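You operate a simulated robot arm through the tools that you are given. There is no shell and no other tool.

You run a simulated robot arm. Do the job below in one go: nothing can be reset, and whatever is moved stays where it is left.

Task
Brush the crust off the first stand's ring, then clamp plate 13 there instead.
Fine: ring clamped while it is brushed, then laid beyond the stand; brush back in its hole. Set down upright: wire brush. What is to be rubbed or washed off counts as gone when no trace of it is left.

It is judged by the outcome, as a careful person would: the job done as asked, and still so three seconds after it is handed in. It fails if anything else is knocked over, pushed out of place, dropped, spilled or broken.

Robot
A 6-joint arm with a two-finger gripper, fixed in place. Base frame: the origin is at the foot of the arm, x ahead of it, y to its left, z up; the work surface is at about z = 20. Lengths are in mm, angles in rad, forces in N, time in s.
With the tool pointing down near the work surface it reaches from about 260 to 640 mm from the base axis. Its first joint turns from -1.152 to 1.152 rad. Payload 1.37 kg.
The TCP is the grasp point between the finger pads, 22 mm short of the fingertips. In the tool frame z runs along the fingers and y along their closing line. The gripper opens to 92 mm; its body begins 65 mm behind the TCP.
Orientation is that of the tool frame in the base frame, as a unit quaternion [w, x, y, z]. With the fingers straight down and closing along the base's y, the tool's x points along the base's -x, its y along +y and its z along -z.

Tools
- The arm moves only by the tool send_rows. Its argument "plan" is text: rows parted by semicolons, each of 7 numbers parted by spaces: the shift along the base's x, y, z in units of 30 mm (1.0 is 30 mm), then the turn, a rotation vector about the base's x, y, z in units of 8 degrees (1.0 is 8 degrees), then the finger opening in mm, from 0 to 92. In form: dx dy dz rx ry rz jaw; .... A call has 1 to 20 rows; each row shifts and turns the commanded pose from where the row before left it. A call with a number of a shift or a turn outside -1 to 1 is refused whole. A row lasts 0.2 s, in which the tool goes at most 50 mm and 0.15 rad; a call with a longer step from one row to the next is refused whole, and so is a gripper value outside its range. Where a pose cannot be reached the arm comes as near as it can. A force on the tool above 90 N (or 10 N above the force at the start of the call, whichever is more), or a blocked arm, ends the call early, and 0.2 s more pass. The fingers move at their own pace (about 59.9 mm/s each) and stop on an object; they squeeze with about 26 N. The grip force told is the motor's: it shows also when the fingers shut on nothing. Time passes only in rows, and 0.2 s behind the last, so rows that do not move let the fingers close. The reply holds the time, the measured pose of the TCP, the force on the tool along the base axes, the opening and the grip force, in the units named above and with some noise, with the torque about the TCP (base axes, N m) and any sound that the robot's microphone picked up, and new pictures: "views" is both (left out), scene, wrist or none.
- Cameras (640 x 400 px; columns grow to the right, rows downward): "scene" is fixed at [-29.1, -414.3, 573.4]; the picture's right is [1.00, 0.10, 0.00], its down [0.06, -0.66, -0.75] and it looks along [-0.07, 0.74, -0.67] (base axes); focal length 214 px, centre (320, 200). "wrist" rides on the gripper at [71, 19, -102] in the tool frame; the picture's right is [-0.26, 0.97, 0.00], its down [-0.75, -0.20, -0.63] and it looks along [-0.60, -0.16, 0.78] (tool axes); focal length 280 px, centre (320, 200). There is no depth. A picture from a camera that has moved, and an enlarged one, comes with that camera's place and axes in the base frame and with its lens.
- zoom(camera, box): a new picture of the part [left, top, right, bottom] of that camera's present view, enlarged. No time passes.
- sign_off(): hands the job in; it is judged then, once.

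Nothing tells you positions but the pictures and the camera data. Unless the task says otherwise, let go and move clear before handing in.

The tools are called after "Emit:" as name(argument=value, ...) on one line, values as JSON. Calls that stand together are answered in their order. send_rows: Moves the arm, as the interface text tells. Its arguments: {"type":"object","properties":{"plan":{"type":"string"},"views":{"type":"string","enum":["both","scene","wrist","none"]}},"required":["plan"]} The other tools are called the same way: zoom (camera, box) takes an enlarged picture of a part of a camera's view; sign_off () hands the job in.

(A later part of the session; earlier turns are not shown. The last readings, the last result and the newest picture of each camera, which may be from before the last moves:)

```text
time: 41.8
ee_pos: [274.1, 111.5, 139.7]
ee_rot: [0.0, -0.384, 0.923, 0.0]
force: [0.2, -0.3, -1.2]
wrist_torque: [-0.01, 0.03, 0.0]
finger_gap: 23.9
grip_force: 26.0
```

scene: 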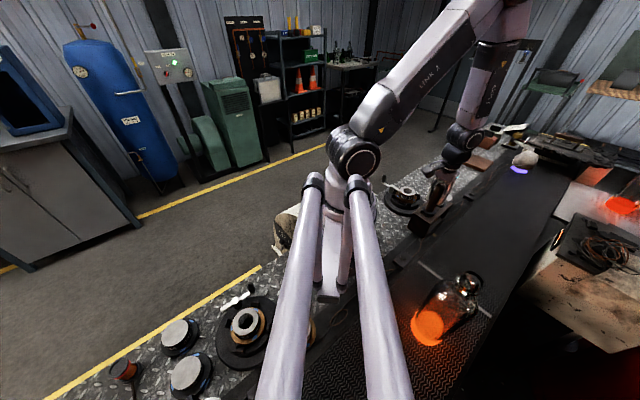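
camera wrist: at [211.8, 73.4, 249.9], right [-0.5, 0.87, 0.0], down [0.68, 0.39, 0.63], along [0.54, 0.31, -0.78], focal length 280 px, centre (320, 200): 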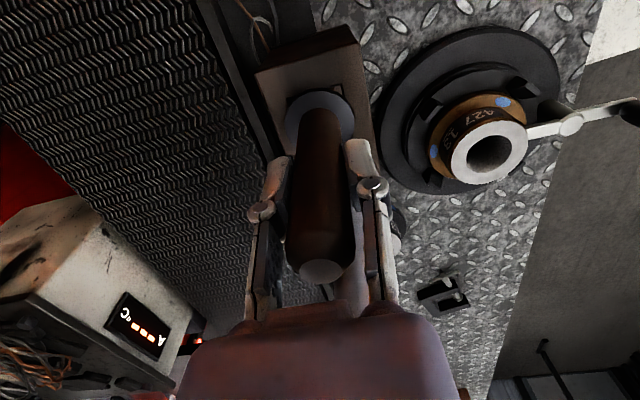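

No contact yet; I'll keep lowering by small steps until the collar seats.

Emit:
send_rows(plan="0 0 -0.035 0 0 0 5; 0 0 0 0 0 0 5", views="none")

Emit:
zoom(camera="scene", box=[410, 185, 450, 225])

```text
time: 42.4
ee_pos: [275.3, 110.6, 140.0]
ee_rot: [0.0, -0.383, 0.924, -0.001]
force: [-5.3, -1.6, 24.4]
wrist_torque: [0.01, 0.1, 0.01]
finger_gap: 23.8
grip_force: 25.6
```

```text
10.00 times, centred on (430, 205) of scene
camera zoom: at [-29.2, -414.3, 573.4], right [1.0, 0.1, 0.0], down [0.07, -0.66, -0.75], along [-0.07, 0.74, -0.67], focal length 2145 px, centre (-780, 150)
```

zoom: 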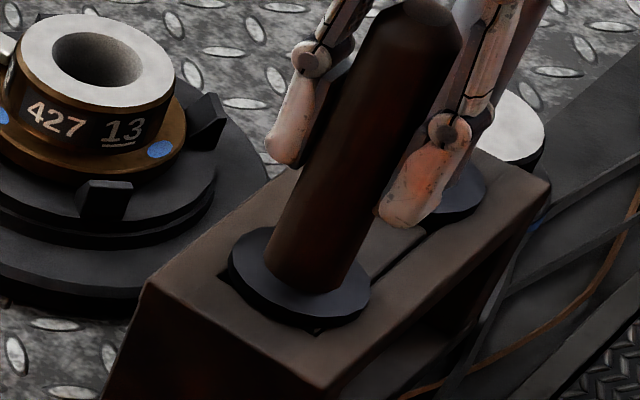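

The collar is seated on the block. I'll relieve the load, release and rise straight up.

Emit:
send_rows(plan="0 0 0.025 0 0 0 5; 0 0 0 0 0 0 60; 0 0 0 0 0 0 60; 0 0 0.5 0 0 0 60; 0 0 0.9 0 0 0 60; 0 0 0.9 0 0 0 60; 0 0 0.9 0 0 0 60; 0 0 0.5 0 0 0 60; 0 0 0 0 0 0 60")

Emit:
zoom(camera="scene", box=[400, 160, 470, 240])

Emit:
zoom(camera="wrist", box=[360, 0, 560, 160])

```text
time: 44.4
ee_pos: [275.0, 111.2, 251.3]
ee_rot: [0.0, -0.383, 0.924, 0.0]
force: [-1.0, -0.2, 1.3]
wrist_torque: [0.0, 0.01, 0.02]
finger_gap: 59.7
grip_force: 0.0
camera wrist: at [211.5, 72.7, 353.6], right [-0.5, 0.87, 0.0], down [0.68, 0.39, 0.63], along [0.54, 0.31, -0.78], focal length 280 px, centre (320, 200)
```

scene: 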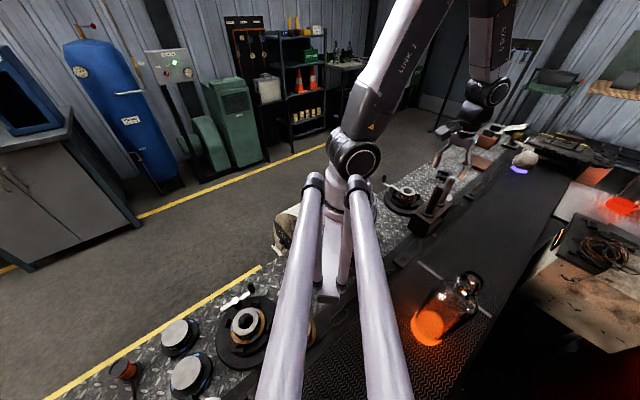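
wrist: 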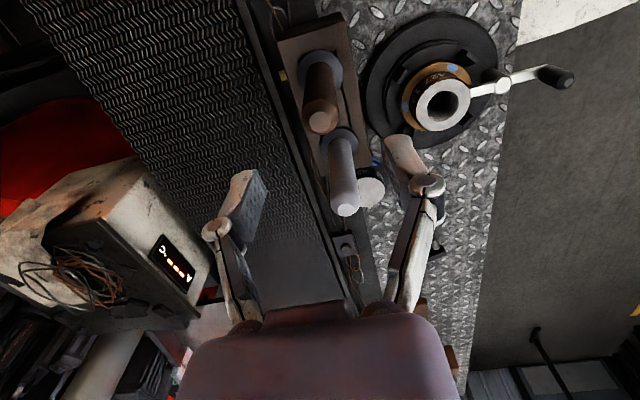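

```text
5.00 times, centred on (435, 200) of scene
camera zoom: at [-29.1, -414.3, 573.4], right [1.0, 0.1, 0.0], down [0.06, -0.66, -0.75], along [-0.07, 0.74, -0.67], focal length 1072 px, centre (-255, 200)
```

zoom: 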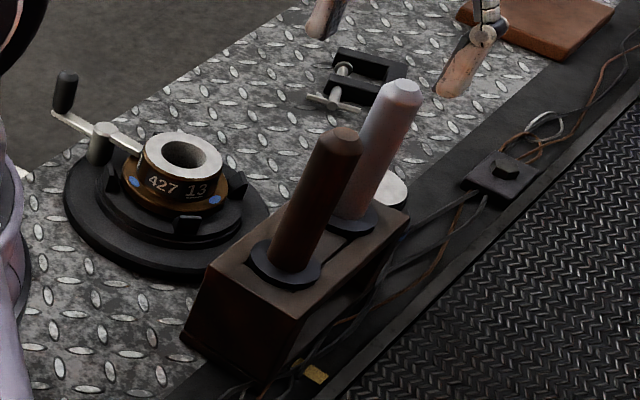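

```text
2.50 times, centred on (460, 80) of wrist
camera zoom: at [211.5, 72.7, 353.6], right [-0.5, 0.87, 0.0], down [0.68, 0.39, 0.63], along [0.54, 0.31, -0.78], focal length 701 px, centre (-30, 500)
```

zoom: 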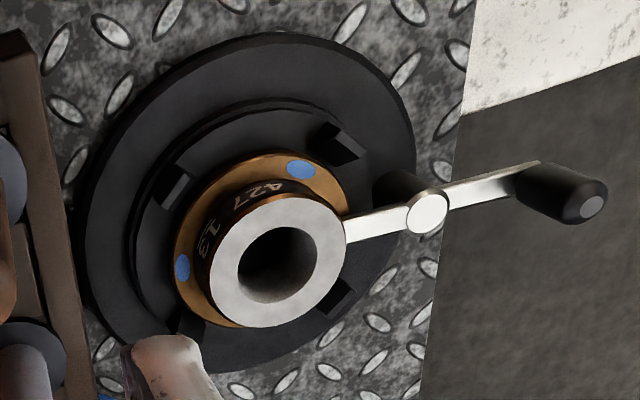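

The brush is back upright in its hole and the ring is clean and clamped. Now I'll go to the lever knob (about (162, 317)) to release the clamp.

Emit:
send_rows(plan="-0.3133 0.5722 0 0 0 0.96 36; -0.3133 0.5722 0 0 0 0.96 36; -0.3133 0.5722 -0.2 0 0 0.96 36; -0.3133 0.5722 -0.3 0 0 0.96 36; -0.3133 0.5722 -0.36 0 0 0.96 36; -0.3133 0.5722 -0.36 0 0 0.96 36; -0.3133 0.5722 -0.36 0 0 0.96 36; -0.3133 0.5722 -0.36 0 0 0.96 36; -0.3133 0.5722 -0.36 0 0 0.96 36; -0.3133 0.5722 -0.36 0 0 0.96 36; -0.3133 0.5722 -0.36 0 0 0.96 36; -0.3133 0.5722 -0.36 0 0 0.96 36; 0 0 0 0 0 0 36; 0 0 0 0 0 0 36")

```text
time: 47.4
ee_pos: [161.1, 316.6, 149.7]
ee_rot: [-0.001, 0.931, -0.365, -0.001]
force: [-0.7, 0.1, 0.3]
wrist_torque: [0.01, 0.0, -0.02]
finger_gap: 35.9
grip_force: 0.0
camera wrist: at [201.5, 253.6, 251.6], right [-0.85, -0.53, 0.0], down [-0.41, 0.66, 0.63], along [-0.33, 0.53, -0.78], focal length 280 px, centre (320, 200)
```

scene: 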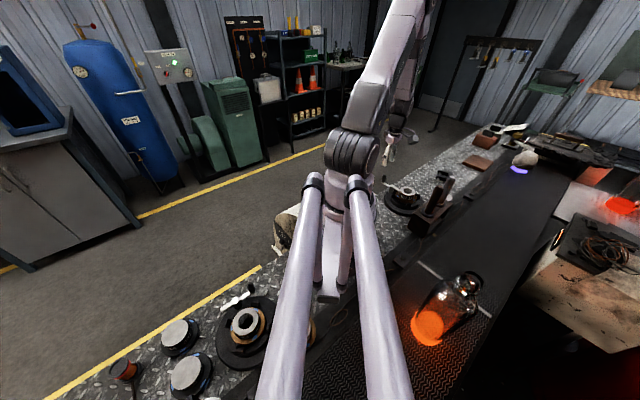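
wrist: 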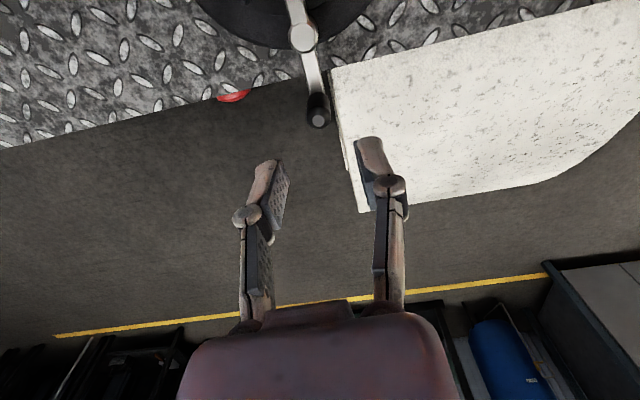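

Aligned over the knob; descend, then grip.

Emit:
send_rows(plan="0.01 0.025 -0.53 0 0 0 36; 0 0 -0.53 0 0 0 36; 0 0 -0.53 0 0 0 36; 0 0 -0.53 0 0 0 36; 0 0 -0.53 0 0 0 36; 0 0 0 0 0 0 36; 0 0 0 0 0 0 5; 0 0 0 0 0 0 5; 0 0 0 0 0 0 5", views="wrist")

```text
time: 49.4
ee_pos: [162.1, 318.7, 71.2]
ee_rot: [0.001, 0.931, -0.365, 0.0]
force: [-0.1, 2.3, -3.4]
wrist_torque: [0.05, 0.05, 0.06]
finger_gap: 16.3
grip_force: 27.9
camera wrist: at [201.7, 254.9, 172.0], right [-0.85, -0.53, 0.0], down [-0.41, 0.66, 0.63], along [-0.33, 0.53, -0.78], focal length 280 px, centre (320, 200)
```

wrist: 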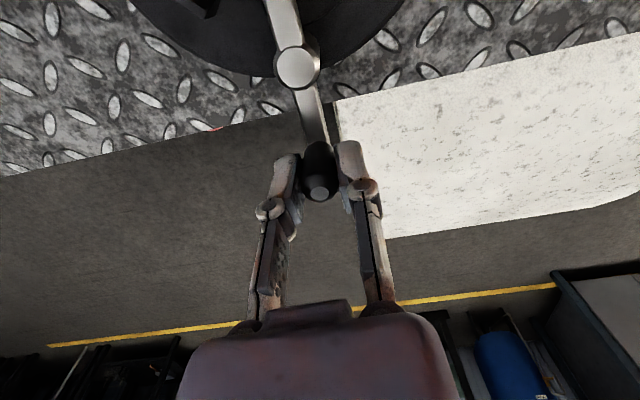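

Gripped the knob. I'll swing the lever back clockwise to release, checking the force along the way.

Emit:
send_rows(plan="0.153 0.143 0 0 0 -1 5; 0.17 0.12 0 0 0 -1 5; 0.187 0.093 0 0 0 -1 5; 0.2 0.07 0 0 0 -1 5; 0 0 0 0 0 0 5", views="none")

Emit:
zoom(camera="scene", box=[380, 165, 430, 210])

```text
time: 50.6
ee_pos: [183.6, 330.2, 71.1]
ee_rot: [0.002, 0.794, -0.608, 0.0]
force: [2.5, -8.8, 3.7]
wrist_torque: [0.19, 0.02, 0.01]
finger_gap: 16.6
grip_force: 27.7
```

```text
8.89 times, centred on (405, 188) of scene
camera zoom: at [-29.1, -414.3, 573.4], right [1.0, 0.1, 0.0], down [0.06, -0.66, -0.75], along [-0.07, 0.74, -0.67], focal length 1906 px, centre (-436, 311)
```

zoom: 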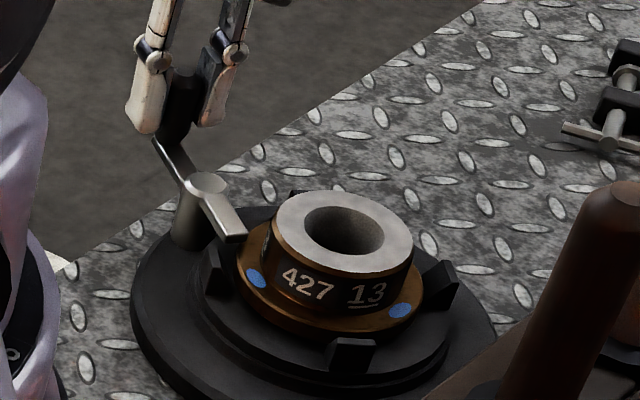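

Emit:
send_rows(plan="0.203 0.03 0 0 0 -1 5; 0.21 0 0 0 0 -1 5; 0.207 -0.02 0 0 0 -1 5; 0.207 -0.047 0 0 0 -1 5; 0 0 0 0 0 0 5", views="none")

Emit:
send_rows(plan="0.193 -0.073 0 0 0 -1 5; 0.183 -0.103 0 0 0 -1 5; 0 0 0 0 0 0 5", views="none")

```text
time: 51.8
ee_pos: [208.0, 329.3, 71.6]
ee_rot: [-0.001, -0.595, 0.803, 0.0]
force: [-4.8, -14.4, 3.4]
wrist_torque: [-0.04, 0.04, -0.03]
finger_gap: 16.7
grip_force: 28.0
```

```text
time: 52.6
ee_pos: [220.7, 323.1, 71.2]
ee_rot: [-0.001, -0.478, 0.878, -0.001]
force: [-11.4, -13.7, 7.9]
wrist_torque: [-0.14, 0.1, 0.01]
finger_gap: 16.7
grip_force: 28.6
```

Emit:
send_rows(plan="0.15 -0.14 0 0 0 -1 5; 0 0 0 0 0 0 5", views="none")

Emit:
send_rows(plan="0.077 -0.073 0 0 0 -0.5 5; 0 0 0 0 0 0 5", views="wrist")

Emit:
zoom(camera="scene", box=[380, 165, 430, 210])

```text
time: 53.2
ee_pos: [223.7, 319.9, 71.1]
ee_rot: [-0.001, -0.416, 0.91, 0.0]
force: [-7.2, -7.3, 1.9]
wrist_torque: [-0.71, 0.62, -0.01]
finger_gap: 16.5
grip_force: 28.1
```

```text
time: 53.8
ee_pos: [225.5, 320.2, 70.3]
ee_rot: [0.0, -0.384, 0.923, 0.0]
force: [-26.7, 7.5, -2.6]
wrist_torque: [-0.02, 0.65, 0.0]
finger_gap: 16.7
grip_force: 27.9
camera wrist: at [162.5, 280.8, 172.0], right [-0.5, 0.87, 0.0], down [0.68, 0.39, 0.63], along [0.54, 0.31, -0.78], focal length 280 px, centre (320, 200)
```

wrist: 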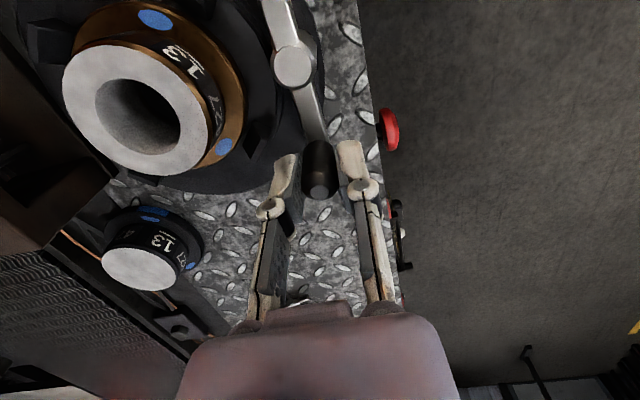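

```text
8.89 times, centred on (405, 188) of scene
camera zoom: at [-29.0, -414.3, 573.4], right [1.0, 0.1, 0.0], down [0.06, -0.66, -0.75], along [-0.07, 0.74, -0.67], focal length 1906 px, centre (-436, 311)
```

zoom: 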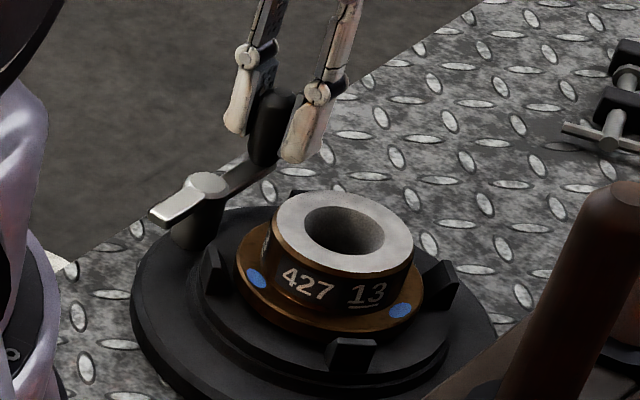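

The lever is back at its open stop and the tail is off the flange. I'll relax, open and rise.

Emit:
send_rows(plan="-0.035 0.015 0 0 0 0 5; 0 0 0 0 0 0 36; 0 0 0 0 0 0 36; 0 0 0.5 0 0 0 36; 0 0 1 0 0 0 36; 0 0 1 0 0 0 36; 0 0 1 0 0 0 92; 0 0 0.5 0 0 0 92; 0 0 0 0 0 0 92")

Emit:
zoom(camera="wrist", box=[100, 0, 360, 160])

Emit:
zoom(camera="scene", box=[380, 165, 430, 210])

```text
time: 55.8
ee_pos: [224.8, 317.6, 192.4]
ee_rot: [0.0, -0.384, 0.923, 0.0]
force: [-0.1, 0.3, -1.3]
wrist_torque: [-0.01, -0.04, 0.02]
finger_gap: 91.6
grip_force: 0.1
camera wrist: at [162.3, 280.2, 292.9], right [-0.5, 0.87, 0.0], down [0.68, 0.39, 0.63], along [0.54, 0.31, -0.78], focal length 280 px, centre (320, 200)
```

scene: 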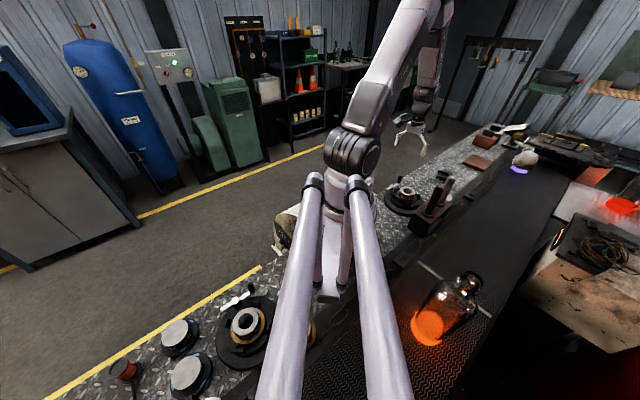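
wrist: 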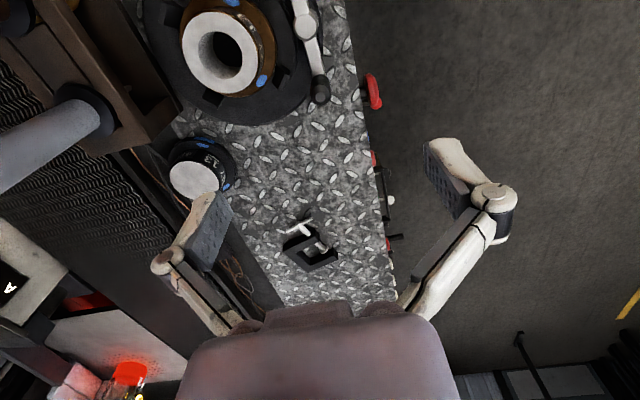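

```text
2.46 times, centred on (230, 80) of wrist
camera zoom: at [162.3, 280.2, 292.9], right [-0.5, 0.87, 0.0], down [0.68, 0.39, 0.63], along [0.54, 0.31, -0.78], focal length 690 px, centre (542, 495)
```

zoom: 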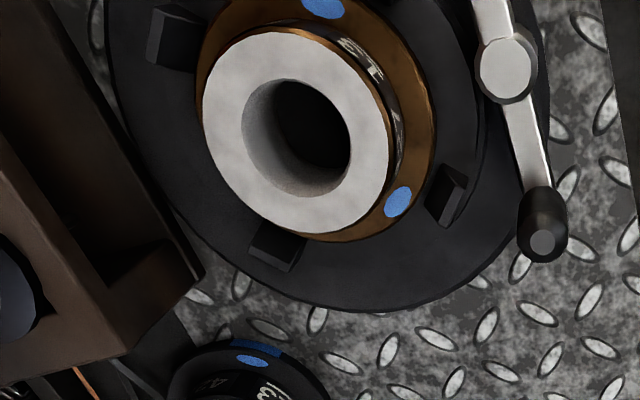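

```text
8.89 times, centred on (405, 188) of scene
camera zoom: at [-29.1, -414.3, 573.4], right [1.0, 0.1, 0.0], down [0.06, -0.66, -0.75], along [-0.07, 0.74, -0.67], focal length 1906 px, centre (-436, 311)
```

zoom: 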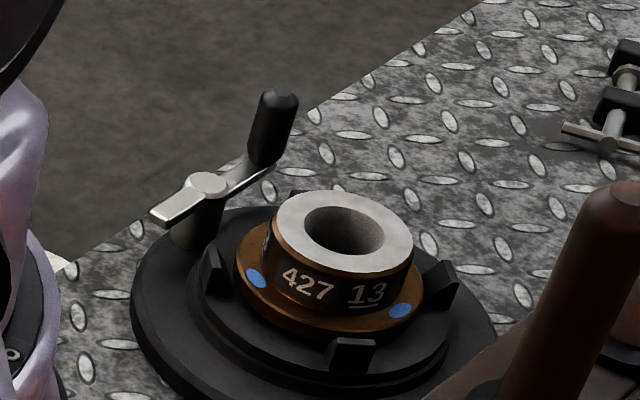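

The ring is free now. I'll move over the ring axis (about (240, 238.5)) with the fingers turned to close along the bench direction, clear of the lugs and lever.

Emit:
send_rows(plan="0.0423 -0.2197 -0.1667 0 0 -0.9375 80; 0.0423 -0.2197 -0.1667 0 0 -0.9375 80; 0.0423 -0.2197 -0.1667 0 0 -0.9375 80; 0.0423 -0.2197 -0.1667 0 0 -0.9375 80; 0.0423 -0.2197 -0.1667 0 0 -0.9375 80; 0.0423 -0.2197 -0.1667 0 0 -0.9375 80; 0.0423 -0.2197 -0.1667 0 0 -0.9375 80; 0.0423 -0.2197 -0.1667 0 0 -0.9375 80; 0.0423 -0.2197 -0.1667 0 0 -0.9375 80; 0.0423 -0.2197 -0.1667 0 0 -0.9375 80; 0.0423 -0.2197 -0.1667 0 0 -0.9375 80; 0.0423 -0.2197 -0.1667 0 0 -0.9375 80; 0 0 0 0 0 0 80; 0 0 0 0 0 0 80")

```text
time: 58.8
ee_pos: [242.4, 239.0, 129.6]
ee_rot: [0.0, 0.382, 0.924, 0.0]
force: [0.3, -0.1, -0.3]
wrist_torque: [-0.03, 0.0, 0.0]
finger_gap: 80.0
grip_force: 0.0
camera wrist: at [204.9, 302.0, 231.7], right [0.87, 0.5, 0.0], down [0.39, -0.68, 0.63], along [0.31, -0.54, -0.78], focal length 280 px, centre (320, 200)
```

scene: 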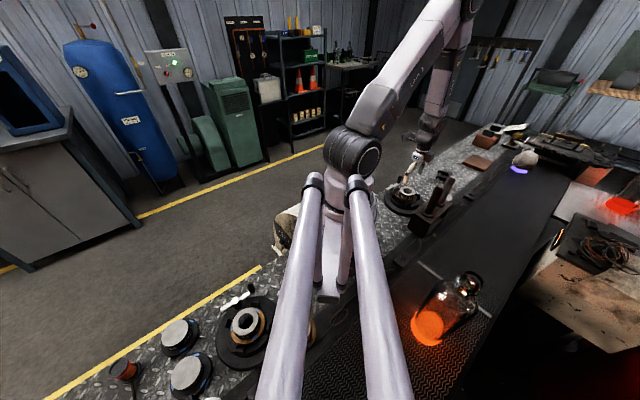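
wrist: 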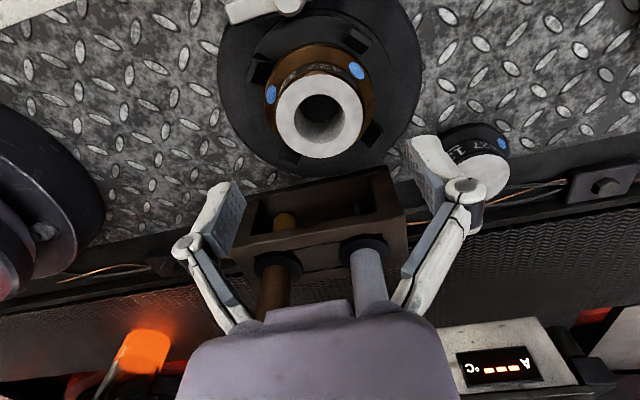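

Emit:
zoom(camera="wrist", box=[210, 30, 430, 190])

Emit:
zoom(camera="scene", box=[370, 130, 450, 220])

```text
2.50 times, centred on (320, 110) of wrist
camera zoom: at [204.9, 302.0, 231.7], right [0.87, 0.5, 0.0], down [0.39, -0.68, 0.63], along [0.31, -0.54, -0.78], focal length 701 px, centre (320, 425)
```

zoom: 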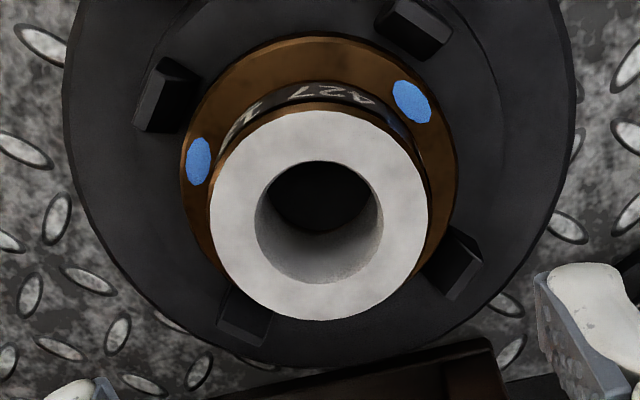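

```text
4.44 times, centred on (410, 175) of scene
camera zoom: at [-29.1, -414.3, 573.4], right [1.0, 0.1, 0.0], down [0.06, -0.66, -0.75], along [-0.07, 0.74, -0.67], focal length 953 px, centre (-80, 311)
```

zoom: 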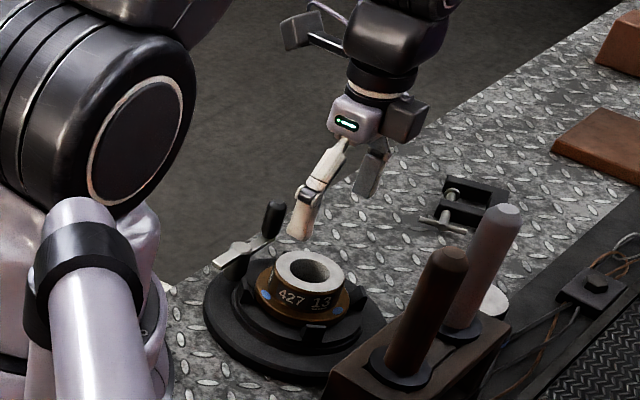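

Ring centre ≈ (240.5, 239.5). I'll descend around the ring's boss, stopping just above the flange.

Emit:
send_rows(plan="-0.05 0.027 -0.5 0 0 0 80; 0 0 -0.5 0 0 0 80; 0 0 -0.5 0 0 0 80; 0 0 -0.5 0 0 0 80; 0 0 -0.2 0 0 0 80; 0 0 0 0 0 0 80")

Emit:
zoom(camera="scene", box=[380, 160, 430, 215])

```text
time: 60.2
ee_pos: [239.8, 240.0, 65.2]
ee_rot: [-0.001, 0.381, 0.925, 0.0]
force: [-0.4, -0.2, 0.3]
wrist_torque: [-0.01, -0.03, -0.01]
finger_gap: 79.9
grip_force: 0.1
camera wrist: at [203.4, 302.5, 166.0], right [0.87, 0.5, 0.0], down [0.39, -0.68, 0.63], along [0.31, -0.54, -0.78], focal length 280 px, centre (320, 200)
```

scene: 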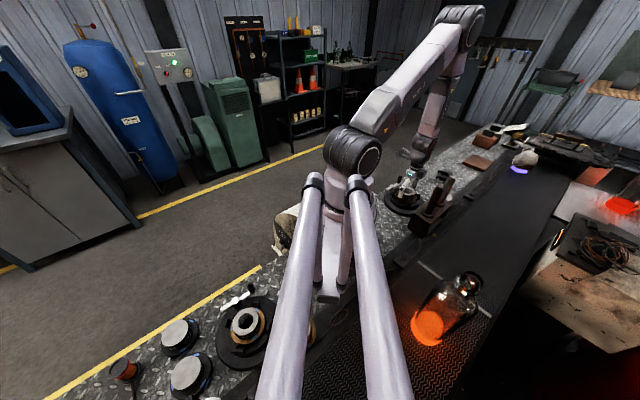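
wrist: 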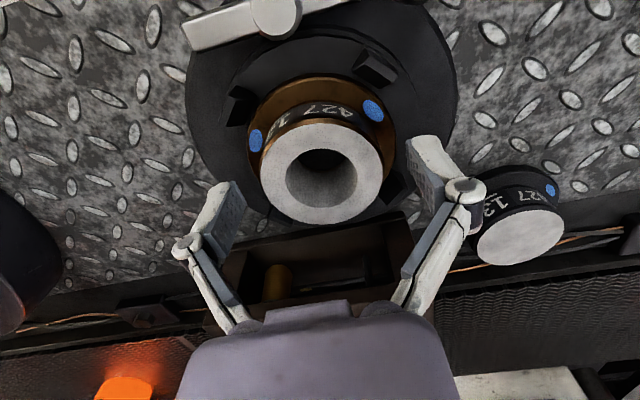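

```text
7.27 times, centred on (405, 188) of scene
camera zoom: at [-29.1, -414.3, 573.4], right [1.0, 0.1, 0.0], down [0.06, -0.66, -0.75], along [-0.07, 0.74, -0.67], focal length 1560 px, centre (-298, 291)
```

zoom: 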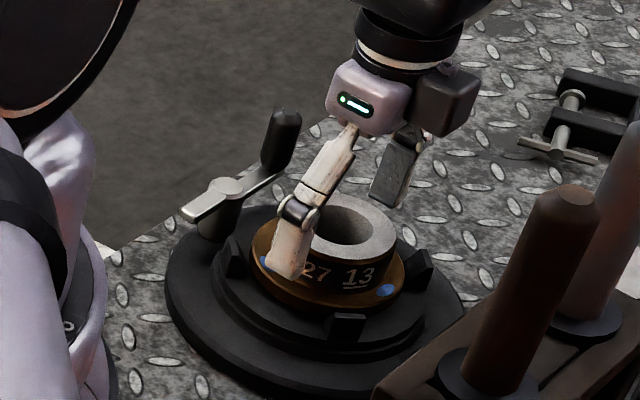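

Good alignment. I'll drop a further 3 mm and grip the ring's boss.

Emit:
send_rows(plan="0 0 -0.1 0 0 0 80; 0 0 0 0 0 0 80; 0 0 0 0 0 0 40; 0 0 0 0 0 0 40; 0 0 0 0 0 0 40")

Emit:
zoom(camera="scene", box=[380, 160, 430, 215])

```text
time: 61.4
ee_pos: [239.4, 239.8, 61.3]
ee_rot: [0.0, 0.381, 0.924, 0.001]
force: [0.3, 2.2, 2.4]
wrist_torque: [0.09, -0.06, -0.02]
finger_gap: 57.4
grip_force: 25.7
camera wrist: at [203.3, 302.8, 163.2], right [0.87, 0.5, 0.0], down [0.39, -0.68, 0.62], along [0.31, -0.54, -0.78], focal length 280 px, centre (320, 200)
```

scene: 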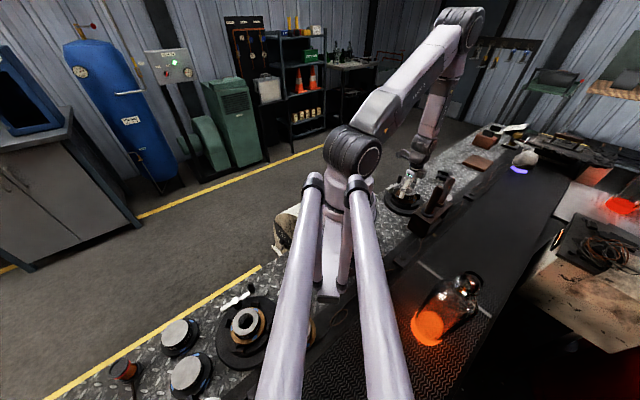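
wrist: 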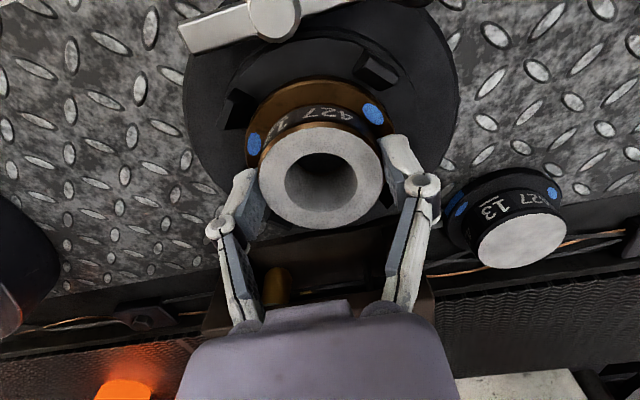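

```text
7.27 times, centred on (405, 188) of scene
camera zoom: at [-29.1, -414.3, 573.4], right [1.0, 0.1, 0.0], down [0.06, -0.66, -0.75], along [-0.07, 0.74, -0.67], focal length 1560 px, centre (-298, 291)
```

zoom: 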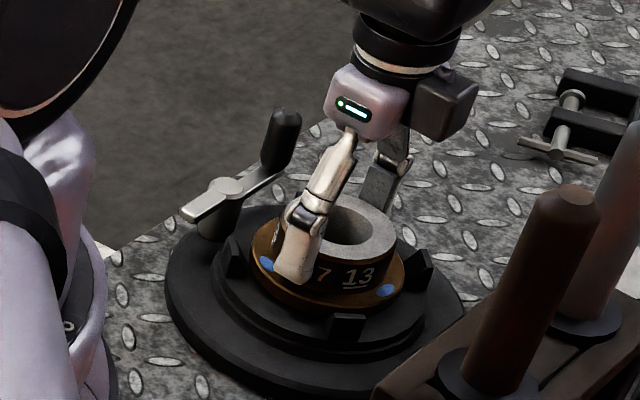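

Gripped at 57.4 mm. I'll lift the ring slowly and check.

Emit:
send_rows(plan="0 0 0.2 0 0 0 40; 0 0 0.3 0 0 0 40; 0 0 0.5 0 0 0 40; 0 0 0.7 0 0 0 40; 0 0 0 0 0 0 40")

Emit:
zoom(camera="scene", box=[380, 150, 440, 215])

```text
time: 62.6
ee_pos: [240.3, 238.5, 112.7]
ee_rot: [-0.001, 0.381, 0.925, -0.001]
force: [0.5, -0.5, -5.1]
wrist_torque: [-0.02, -0.01, -0.01]
finger_gap: 56.9
grip_force: 26.2
camera wrist: at [203.3, 302.5, 214.0], right [0.87, 0.5, 0.0], down [0.39, -0.68, 0.63], along [0.31, -0.54, -0.78], focal length 280 px, centre (320, 200)
```

scene: 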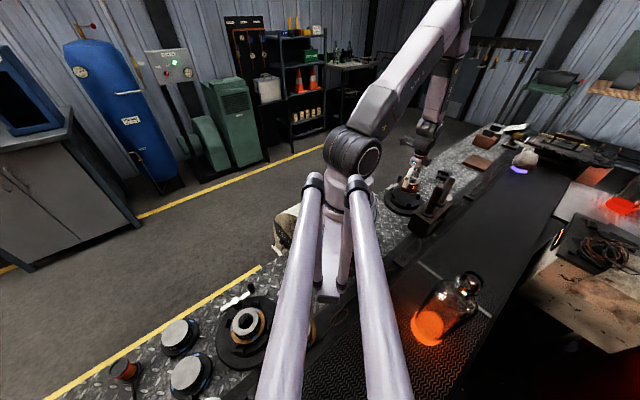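
wrist: 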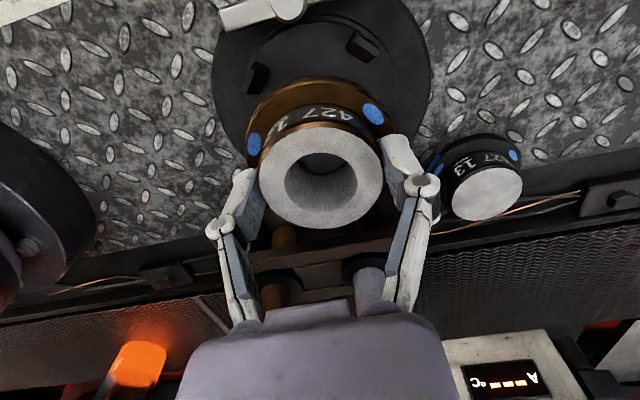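

```text
6.15 times, centred on (410, 182) of scene
camera zoom: at [-29.1, -414.3, 573.4], right [1.0, 0.1, 0.0], down [0.06, -0.66, -0.75], along [-0.07, 0.74, -0.67], focal length 1320 px, centre (-234, 308)
```

zoom: 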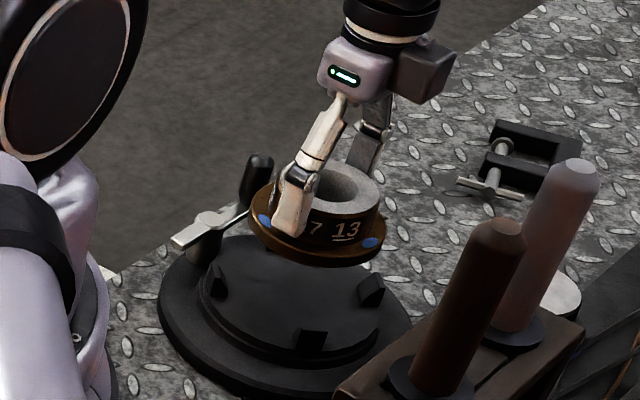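

The ring is held level (about 0.5 kg). I'll carry it straight beyond the stand, to about (328, 328), and look before lowering.

Emit:
send_rows(plan="0.3 0.3 0.1 0 0 0 40; 0.49 0.49 0 0 0 0 40; 0.49 0.49 0 0 0 0 40; 0.49 0.49 0 0 0 0 40; 0.49 0.49 0 0 0 0 40; 0.49 0.49 0 0 0 0 40; 0.18 0.19 0 0 0 0 40; 0 0 0 0 0 0 40; 0 0 0 0 0 0 40")

Emit:
zoom(camera="scene", box=[380, 130, 470, 220])

```text
time: 64.6
ee_pos: [328.1, 328.2, 114.7]
ee_rot: [-0.001, 0.382, 0.924, 0.0]
force: [0.5, 0.1, -5.8]
wrist_torque: [0.02, 0.0, 0.01]
finger_gap: 57.4
grip_force: 25.7
camera wrist: at [291.6, 391.0, 216.7], right [0.87, 0.5, 0.0], down [0.39, -0.68, 0.63], along [0.31, -0.54, -0.78], focal length 280 px, centre (320, 200)
```

scene: 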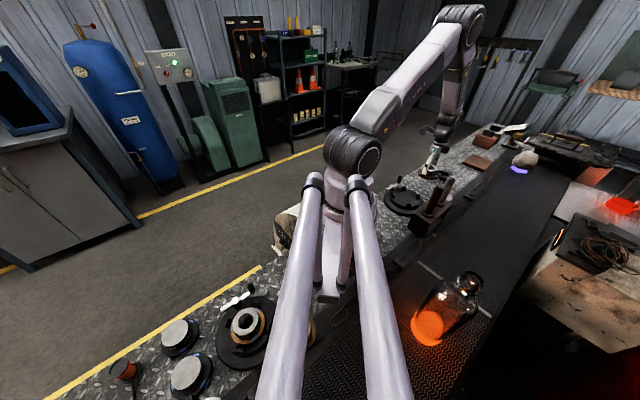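
wrist: 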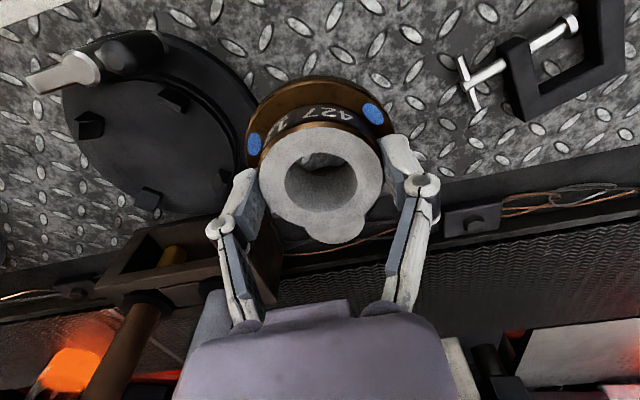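

```text
4.44 times, centred on (425, 175) of scene
camera zoom: at [-29.1, -414.3, 573.4], right [1.0, 0.1, 0.0], down [0.06, -0.66, -0.75], along [-0.07, 0.74, -0.67], focal length 953 px, centre (-147, 311)
```

zoom: 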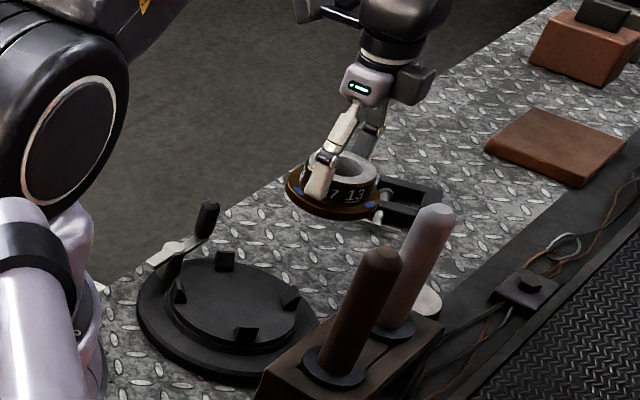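

Clear spot. I'll lower toward the bench, then feel for contact in small steps.

Emit:
send_rows(plan="0 0 -0.4 0 0 0 40; 0 0 -0.5 0 0 0 40; 0 0 -0.5 0 0 0 40; 0 0 -0.4 0 0 0 40; 0 0 -0.1 0 0 0 40; 0 0 0 0 0 0 40", views="wrist")

Emit:
zoom(camera="scene", box=[400, 150, 450, 210])

```text
time: 66.0
ee_pos: [326.9, 327.8, 57.7]
ee_rot: [0.0, 0.382, 0.924, 0.0]
force: [-0.6, 0.3, -6.3]
wrist_torque: [-0.03, -0.02, 0.0]
finger_gap: 57.2
grip_force: 25.6
camera wrist: at [290.8, 391.3, 159.9], right [0.87, 0.5, 0.0], down [0.39, -0.68, 0.63], along [0.31, -0.54, -0.78], focal length 280 px, centre (320, 200)
```

wrist: 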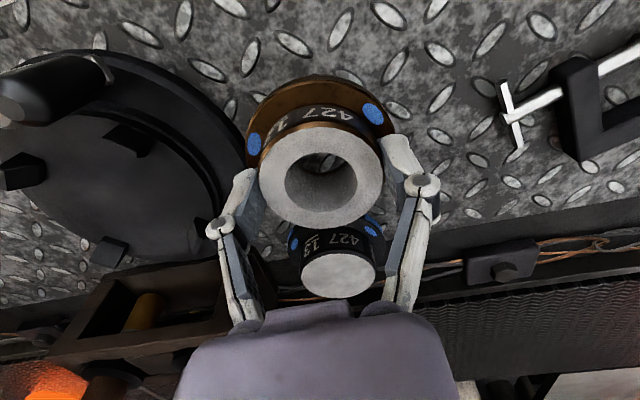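

```text
6.67 times, centred on (425, 180) of scene
camera zoom: at [-29.1, -414.3, 573.4], right [1.0, 0.1, 0.0], down [0.06, -0.66, -0.75], along [-0.07, 0.74, -0.67], focal length 1430 px, centre (-380, 333)
```

zoom: 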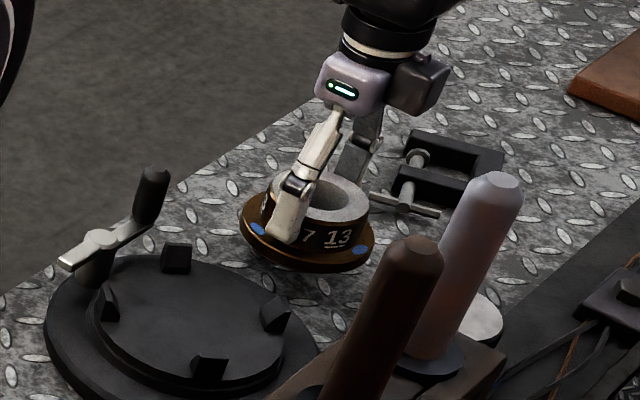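

Emit:
send_rows(plan="0 0 -0.1 0 0 0 40; 0 0 0 0 0 0 40", views="none")

Emit:
send_rows(plan="0 0 -0.07 0 0 0 40; 0 0 0 0 0 0 40", views="none")

```text
time: 66.6
ee_pos: [328.0, 329.3, 56.3]
ee_rot: [0.0, 0.382, 0.924, 0.0]
force: [0.5, 0.7, -4.8]
wrist_torque: [0.0, 0.01, -0.01]
finger_gap: 57.1
grip_force: 26.1
```

```text
time: 67.2
ee_pos: [328.5, 329.1, 52.8]
ee_rot: [0.0, 0.381, 0.925, 0.0]
force: [0.8, 0.1, -5.3]
wrist_torque: [-0.01, 0.01, 0.04]
finger_gap: 57.3
grip_force: 25.8
```

Emit:
send_rows(plan="0 0 -0.05 0 0 0 40; 0 0 0 0 0 0 40", views="none")

Emit:
zoom(camera="scene", box=[410, 160, 440, 200])

```text
time: 67.8
ee_pos: [327.4, 329.0, 51.1]
ee_rot: [0.0, 0.381, 0.924, -0.001]
force: [-0.5, 0.0, -4.9]
wrist_torque: [0.03, 0.0, 0.0]
finger_gap: 57.5
grip_force: 25.7
```

```text
10.00 times, centred on (425, 180) of scene
camera zoom: at [-29.1, -414.3, 573.4], right [1.0, 0.1, 0.0], down [0.06, -0.66, -0.75], along [-0.07, 0.74, -0.67], focal length 2145 px, centre (-730, 400)
```

zoom: 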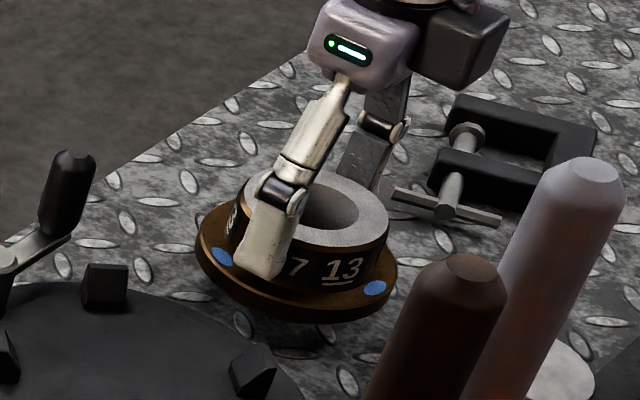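

Emit:
send_rows(plan="0 0 -0.05 0 0 0 40; 0 0 0 0 0 0 40", views="none")

Emit:
send_rows(plan="0 0 -0.04 0 0 0 40; 0 0 0 0 0 0 40", views="none")

```text
time: 68.4
ee_pos: [328.5, 328.6, 50.7]
ee_rot: [0.0, 0.381, 0.925, 0.0]
force: [-0.5, 0.2, -5.8]
wrist_torque: [-0.02, 0.02, 0.02]
finger_gap: 57.2
grip_force: 25.8
```

```text
time: 69.0
ee_pos: [327.2, 328.5, 50.3]
ee_rot: [0.001, 0.381, 0.925, 0.0]
force: [0.0, 0.0, -5.0]
wrist_torque: [0.03, 0.0, 0.0]
finger_gap: 57.1
grip_force: 26.0
```

Emit:
send_rows(plan="0 0 -0.04 0 0 0 40; 0 0 0 0 0 0 40", views="none")

Emit:
zoom(camera="scene", box=[412, 165, 437, 195])

```text
time: 69.6
ee_pos: [327.6, 328.2, 48.3]
ee_rot: [0.0, 0.381, 0.925, 0.0]
force: [0.8, 0.2, -5.3]
wrist_torque: [0.02, -0.01, -0.02]
finger_gap: 57.3
grip_force: 26.1
```

```text
13.33 times, centred on (424, 180) of scene
camera zoom: at [-29.1, -414.3, 573.4], right [1.0, 0.1, 0.0], down [0.06, -0.66, -0.75], along [-0.07, 0.74, -0.67], focal length 2860 px, centre (-1073, 467)
```

zoom: 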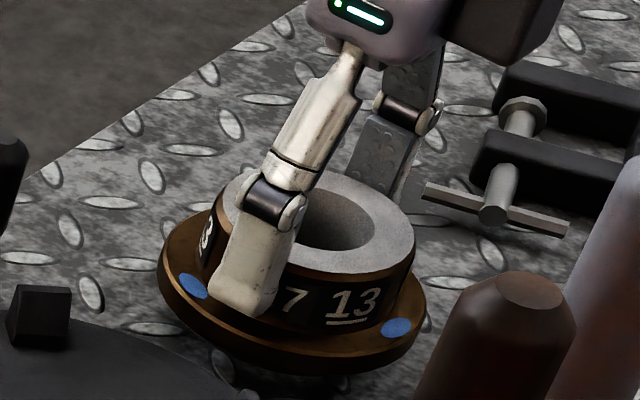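

Emit:
send_rows(plan="0 0 -0.04 0 0 0 40; 0 0 0 0 0 0 40", views="none")

Emit:
send_rows(plan="0 0 -0.04 0 0 0 40; 0 0 0 0 0 0 40", views="none")

```text
time: 70.2
ee_pos: [326.7, 327.8, 46.8]
ee_rot: [0.0, 0.381, 0.925, 0.0]
force: [0.0, 0.6, -5.9]
wrist_torque: [-0.02, 0.0, 0.0]
finger_gap: 57.2
grip_force: 26.0
```

```text
time: 70.8
ee_pos: [328.4, 327.9, 45.7]
ee_rot: [0.0, 0.381, 0.925, 0.001]
force: [-0.3, -0.2, -5.5]
wrist_torque: [0.0, -0.02, -0.01]
finger_gap: 57.2
grip_force: 25.4
```

Emit:
send_rows(plan="0 0 0 0 0 0 40", views="wrist")

Emit:
zoom(camera="scene", box=[410, 170, 435, 195])

Emit:
zoom(camera="wrist", box=[200, 60, 440, 280])

```text
time: 71.2
ee_pos: [327.8, 328.4, 45.7]
ee_rot: [-0.001, 0.381, 0.925, -0.001]
force: [-0.3, -0.2, -5.7]
wrist_torque: [-0.01, -0.02, 0.0]
finger_gap: 57.2
grip_force: 26.1
camera wrist: at [291.1, 390.8, 147.4], right [0.87, 0.5, 0.0], down [0.39, -0.68, 0.63], along [0.31, -0.54, -0.78], focal length 280 px, centre (320, 200)
```

wrist: 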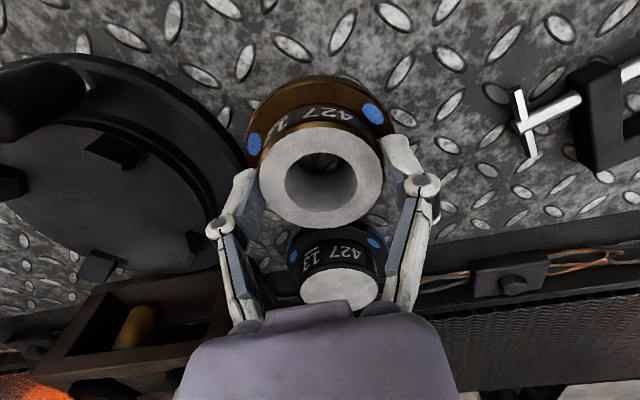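

```text
16.00 times, centred on (422, 182) of scene
camera zoom: at [-29.1, -414.3, 573.4], right [1.0, 0.1, 0.0], down [0.06, -0.66, -0.75], along [-0.07, 0.74, -0.67], focal length 3432 px, centre (-1320, 480)
```

zoom: 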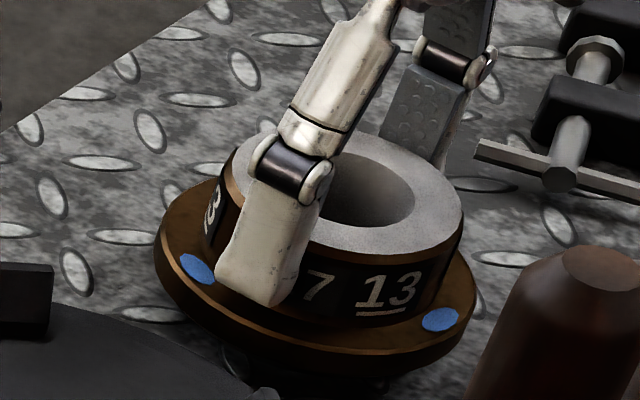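

```text
1.82 times, centred on (320, 170) of wrist
camera zoom: at [291.1, 390.8, 147.4], right [0.87, 0.5, 0.0], down [0.39, -0.68, 0.63], along [0.31, -0.54, -0.78], focal length 510 px, centre (320, 254)
```

zoom: 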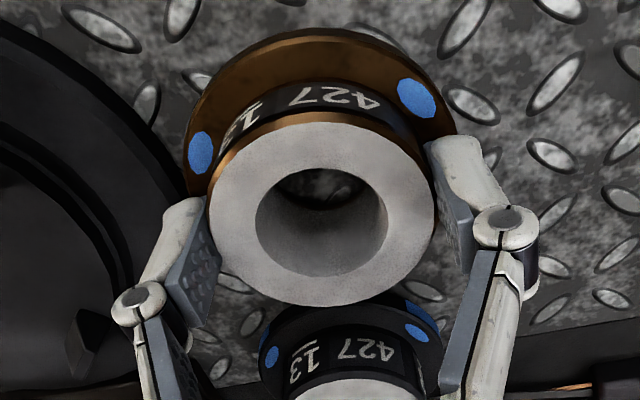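

The ring must be within a few millimetres of the bench. I'll continue feeling downward in 1 mm steps.

Emit:
send_rows(plan="0 0 -0.033 0 0 0 40; 0 0 0 0 0 0 40", views="none")

Emit:
send_rows(plan="0 0 -0.033 0 0 0 40; 0 0 0 0 0 0 40", views="none")

```text
time: 71.8
ee_pos: [326.9, 328.4, 45.2]
ee_rot: [0.0, 0.381, 0.924, 0.0]
force: [0.2, 0.2, -5.7]
wrist_torque: [0.02, 0.01, -0.01]
finger_gap: 57.3
grip_force: 25.7
```

```text
time: 72.4
ee_pos: [326.9, 327.7, 44.2]
ee_rot: [0.0, 0.381, 0.925, 0.0]
force: [-0.3, 0.9, -5.4]
wrist_torque: [-0.01, -0.02, -0.03]
finger_gap: 57.1
grip_force: 25.7
```

Emit:
send_rows(plan="0 0 -0.033 0 0 0 40; 0 0 0 0 0 0 40", views="none")

Emit:
send_rows(plan="0 0 -0.033 0 0 0 40; 0 0 0 0 0 0 40", views="wrist")

Emit:
zoom(camera="scene", box=[410, 170, 435, 195])

```text
time: 73.0
ee_pos: [327.2, 328.2, 42.5]
ee_rot: [-0.001, 0.381, 0.925, 0.0]
force: [0.5, -0.1, -5.9]
wrist_torque: [0.01, 0.02, 0.01]
finger_gap: 57.4
grip_force: 25.8
```

```text
time: 73.6
ee_pos: [327.4, 329.3, 40.9]
ee_rot: [0.0, 0.382, 0.924, 0.0]
force: [0.2, -0.1, -5.3]
wrist_torque: [0.0, -0.04, 0.02]
finger_gap: 57.3
grip_force: 25.6
camera wrist: at [291.0, 391.0, 143.1], right [0.87, 0.5, 0.0], down [0.39, -0.68, 0.63], along [0.31, -0.54, -0.78], focal length 280 px, centre (320, 200)
```

wrist: 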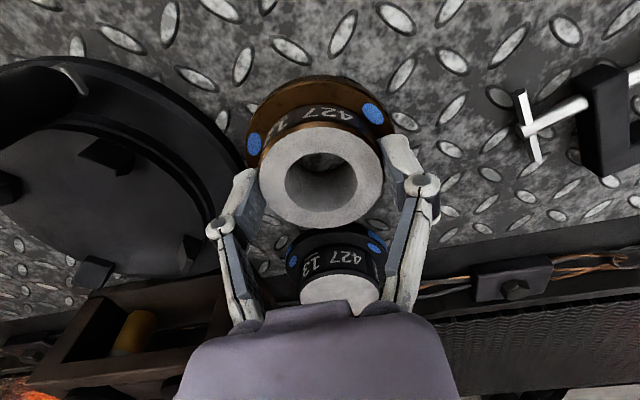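

```text
16.00 times, centred on (422, 182) of scene
camera zoom: at [-29.1, -414.3, 573.4], right [1.0, 0.1, 0.0], down [0.06, -0.66, -0.75], along [-0.07, 0.74, -0.67], focal length 3432 px, centre (-1320, 480)
```

zoom: 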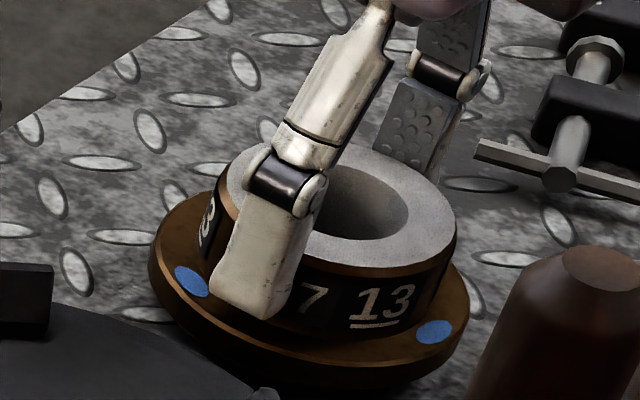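

The bench seems to lie somewhat lower than z 20 here (consistent with the brush's depth in its hole). I'll keep feeling down gently.

Emit:
send_rows(plan="0 0 -0.033 0 0 0 40; 0 0 0 0 0 0 40", views="none")

Emit:
send_rows(plan="0 0 -0.033 0 0 0 40; 0 0 0 0 0 0 40", views="none")

Emit:
send_rows(plan="0 0 -0.033 0 0 0 40; 0 0 0 0 0 0 40", views="none")

```text
time: 74.2
ee_pos: [326.7, 329.0, 40.5]
ee_rot: [0.0, 0.381, 0.924, 0.0]
force: [-0.7, 0.9, -6.1]
wrist_torque: [0.02, 0.01, -0.01]
finger_gap: 57.4
grip_force: 25.8
```

```text
time: 74.8
ee_pos: [327.7, 329.1, 39.3]
ee_rot: [0.0, 0.381, 0.925, 0.0]
force: [-0.7, 0.6, -6.3]
wrist_torque: [0.01, 0.0, 0.0]
finger_gap: 57.3
grip_force: 26.7
```

```text
time: 75.4
ee_pos: [328.2, 328.9, 38.2]
ee_rot: [0.0, 0.381, 0.924, -0.001]
force: [-0.2, -0.7, -5.1]
wrist_torque: [0.03, -0.03, 0.01]
finger_gap: 57.1
grip_force: 26.4
```

By cross-checking the block's edges, the bench here is nearer z ≈ 5–10, so the ring still has a few millimetres to go. Continuing in small steps.

Emit:
send_rows(plan="0 0 -0.04 0 0 0 40; 0 0 0 0 0 0 40", views="none")

Emit:
send_rows(plan="0 0 -0.033 0 0 0 40; 0 0 0 0 0 0 40", views="none")

Emit:
send_rows(plan="0 0 -0.033 0 0 0 40; 0 0 0 0 0 0 40", views="wrist")

Emit:
zoom(camera="scene", box=[410, 170, 435, 195])

```text
time: 76.0
ee_pos: [328.0, 329.1, 37.0]
ee_rot: [0.0, 0.381, 0.925, 0.0]
force: [0.3, 0.2, -4.7]
wrist_torque: [-0.05, 0.0, -0.01]
finger_gap: 57.3
grip_force: 25.7
```

```text
time: 76.6
ee_pos: [326.7, 328.0, 37.1]
ee_rot: [0.0, 0.382, 0.924, 0.0]
force: [0.3, 0.4, -5.3]
wrist_torque: [0.02, -0.02, -0.02]
finger_gap: 57.2
grip_force: 25.3
```

```text
time: 77.2
ee_pos: [327.5, 328.4, 35.0]
ee_rot: [0.0, 0.381, 0.925, 0.0]
force: [-3.1, -1.3, 4.6]
wrist_torque: [0.2, -0.06, 0.0]
finger_gap: 57.2
grip_force: 26.4
camera wrist: at [291.3, 391.0, 137.4], right [0.87, 0.5, 0.0], down [0.39, -0.68, 0.63], along [0.31, -0.54, -0.78], focal length 280 px, centre (320, 200)
```

wrist: 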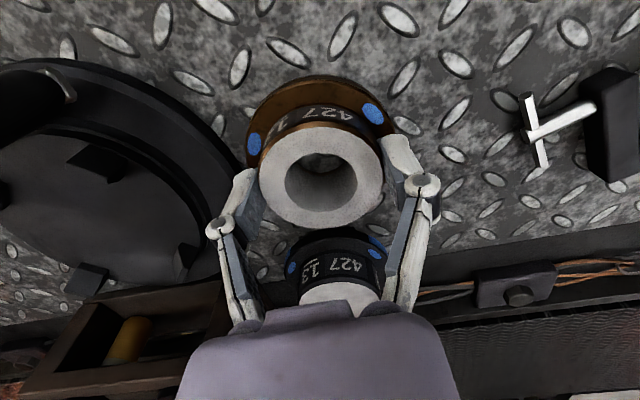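

```text
16.00 times, centred on (422, 182) of scene
camera zoom: at [-29.1, -414.3, 573.4], right [1.0, 0.1, 0.0], down [0.07, -0.66, -0.75], along [-0.07, 0.74, -0.67], focal length 3432 px, centre (-1320, 480)
```

zoom: 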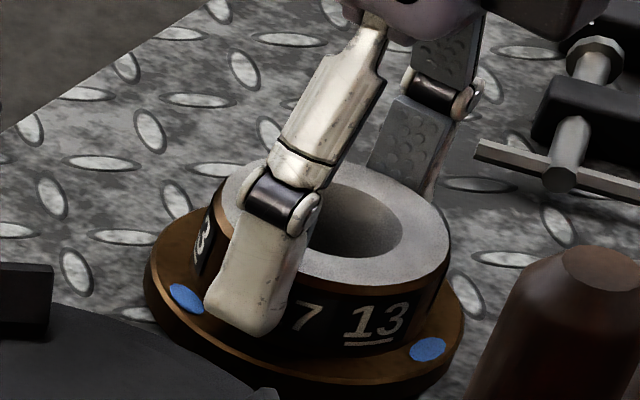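

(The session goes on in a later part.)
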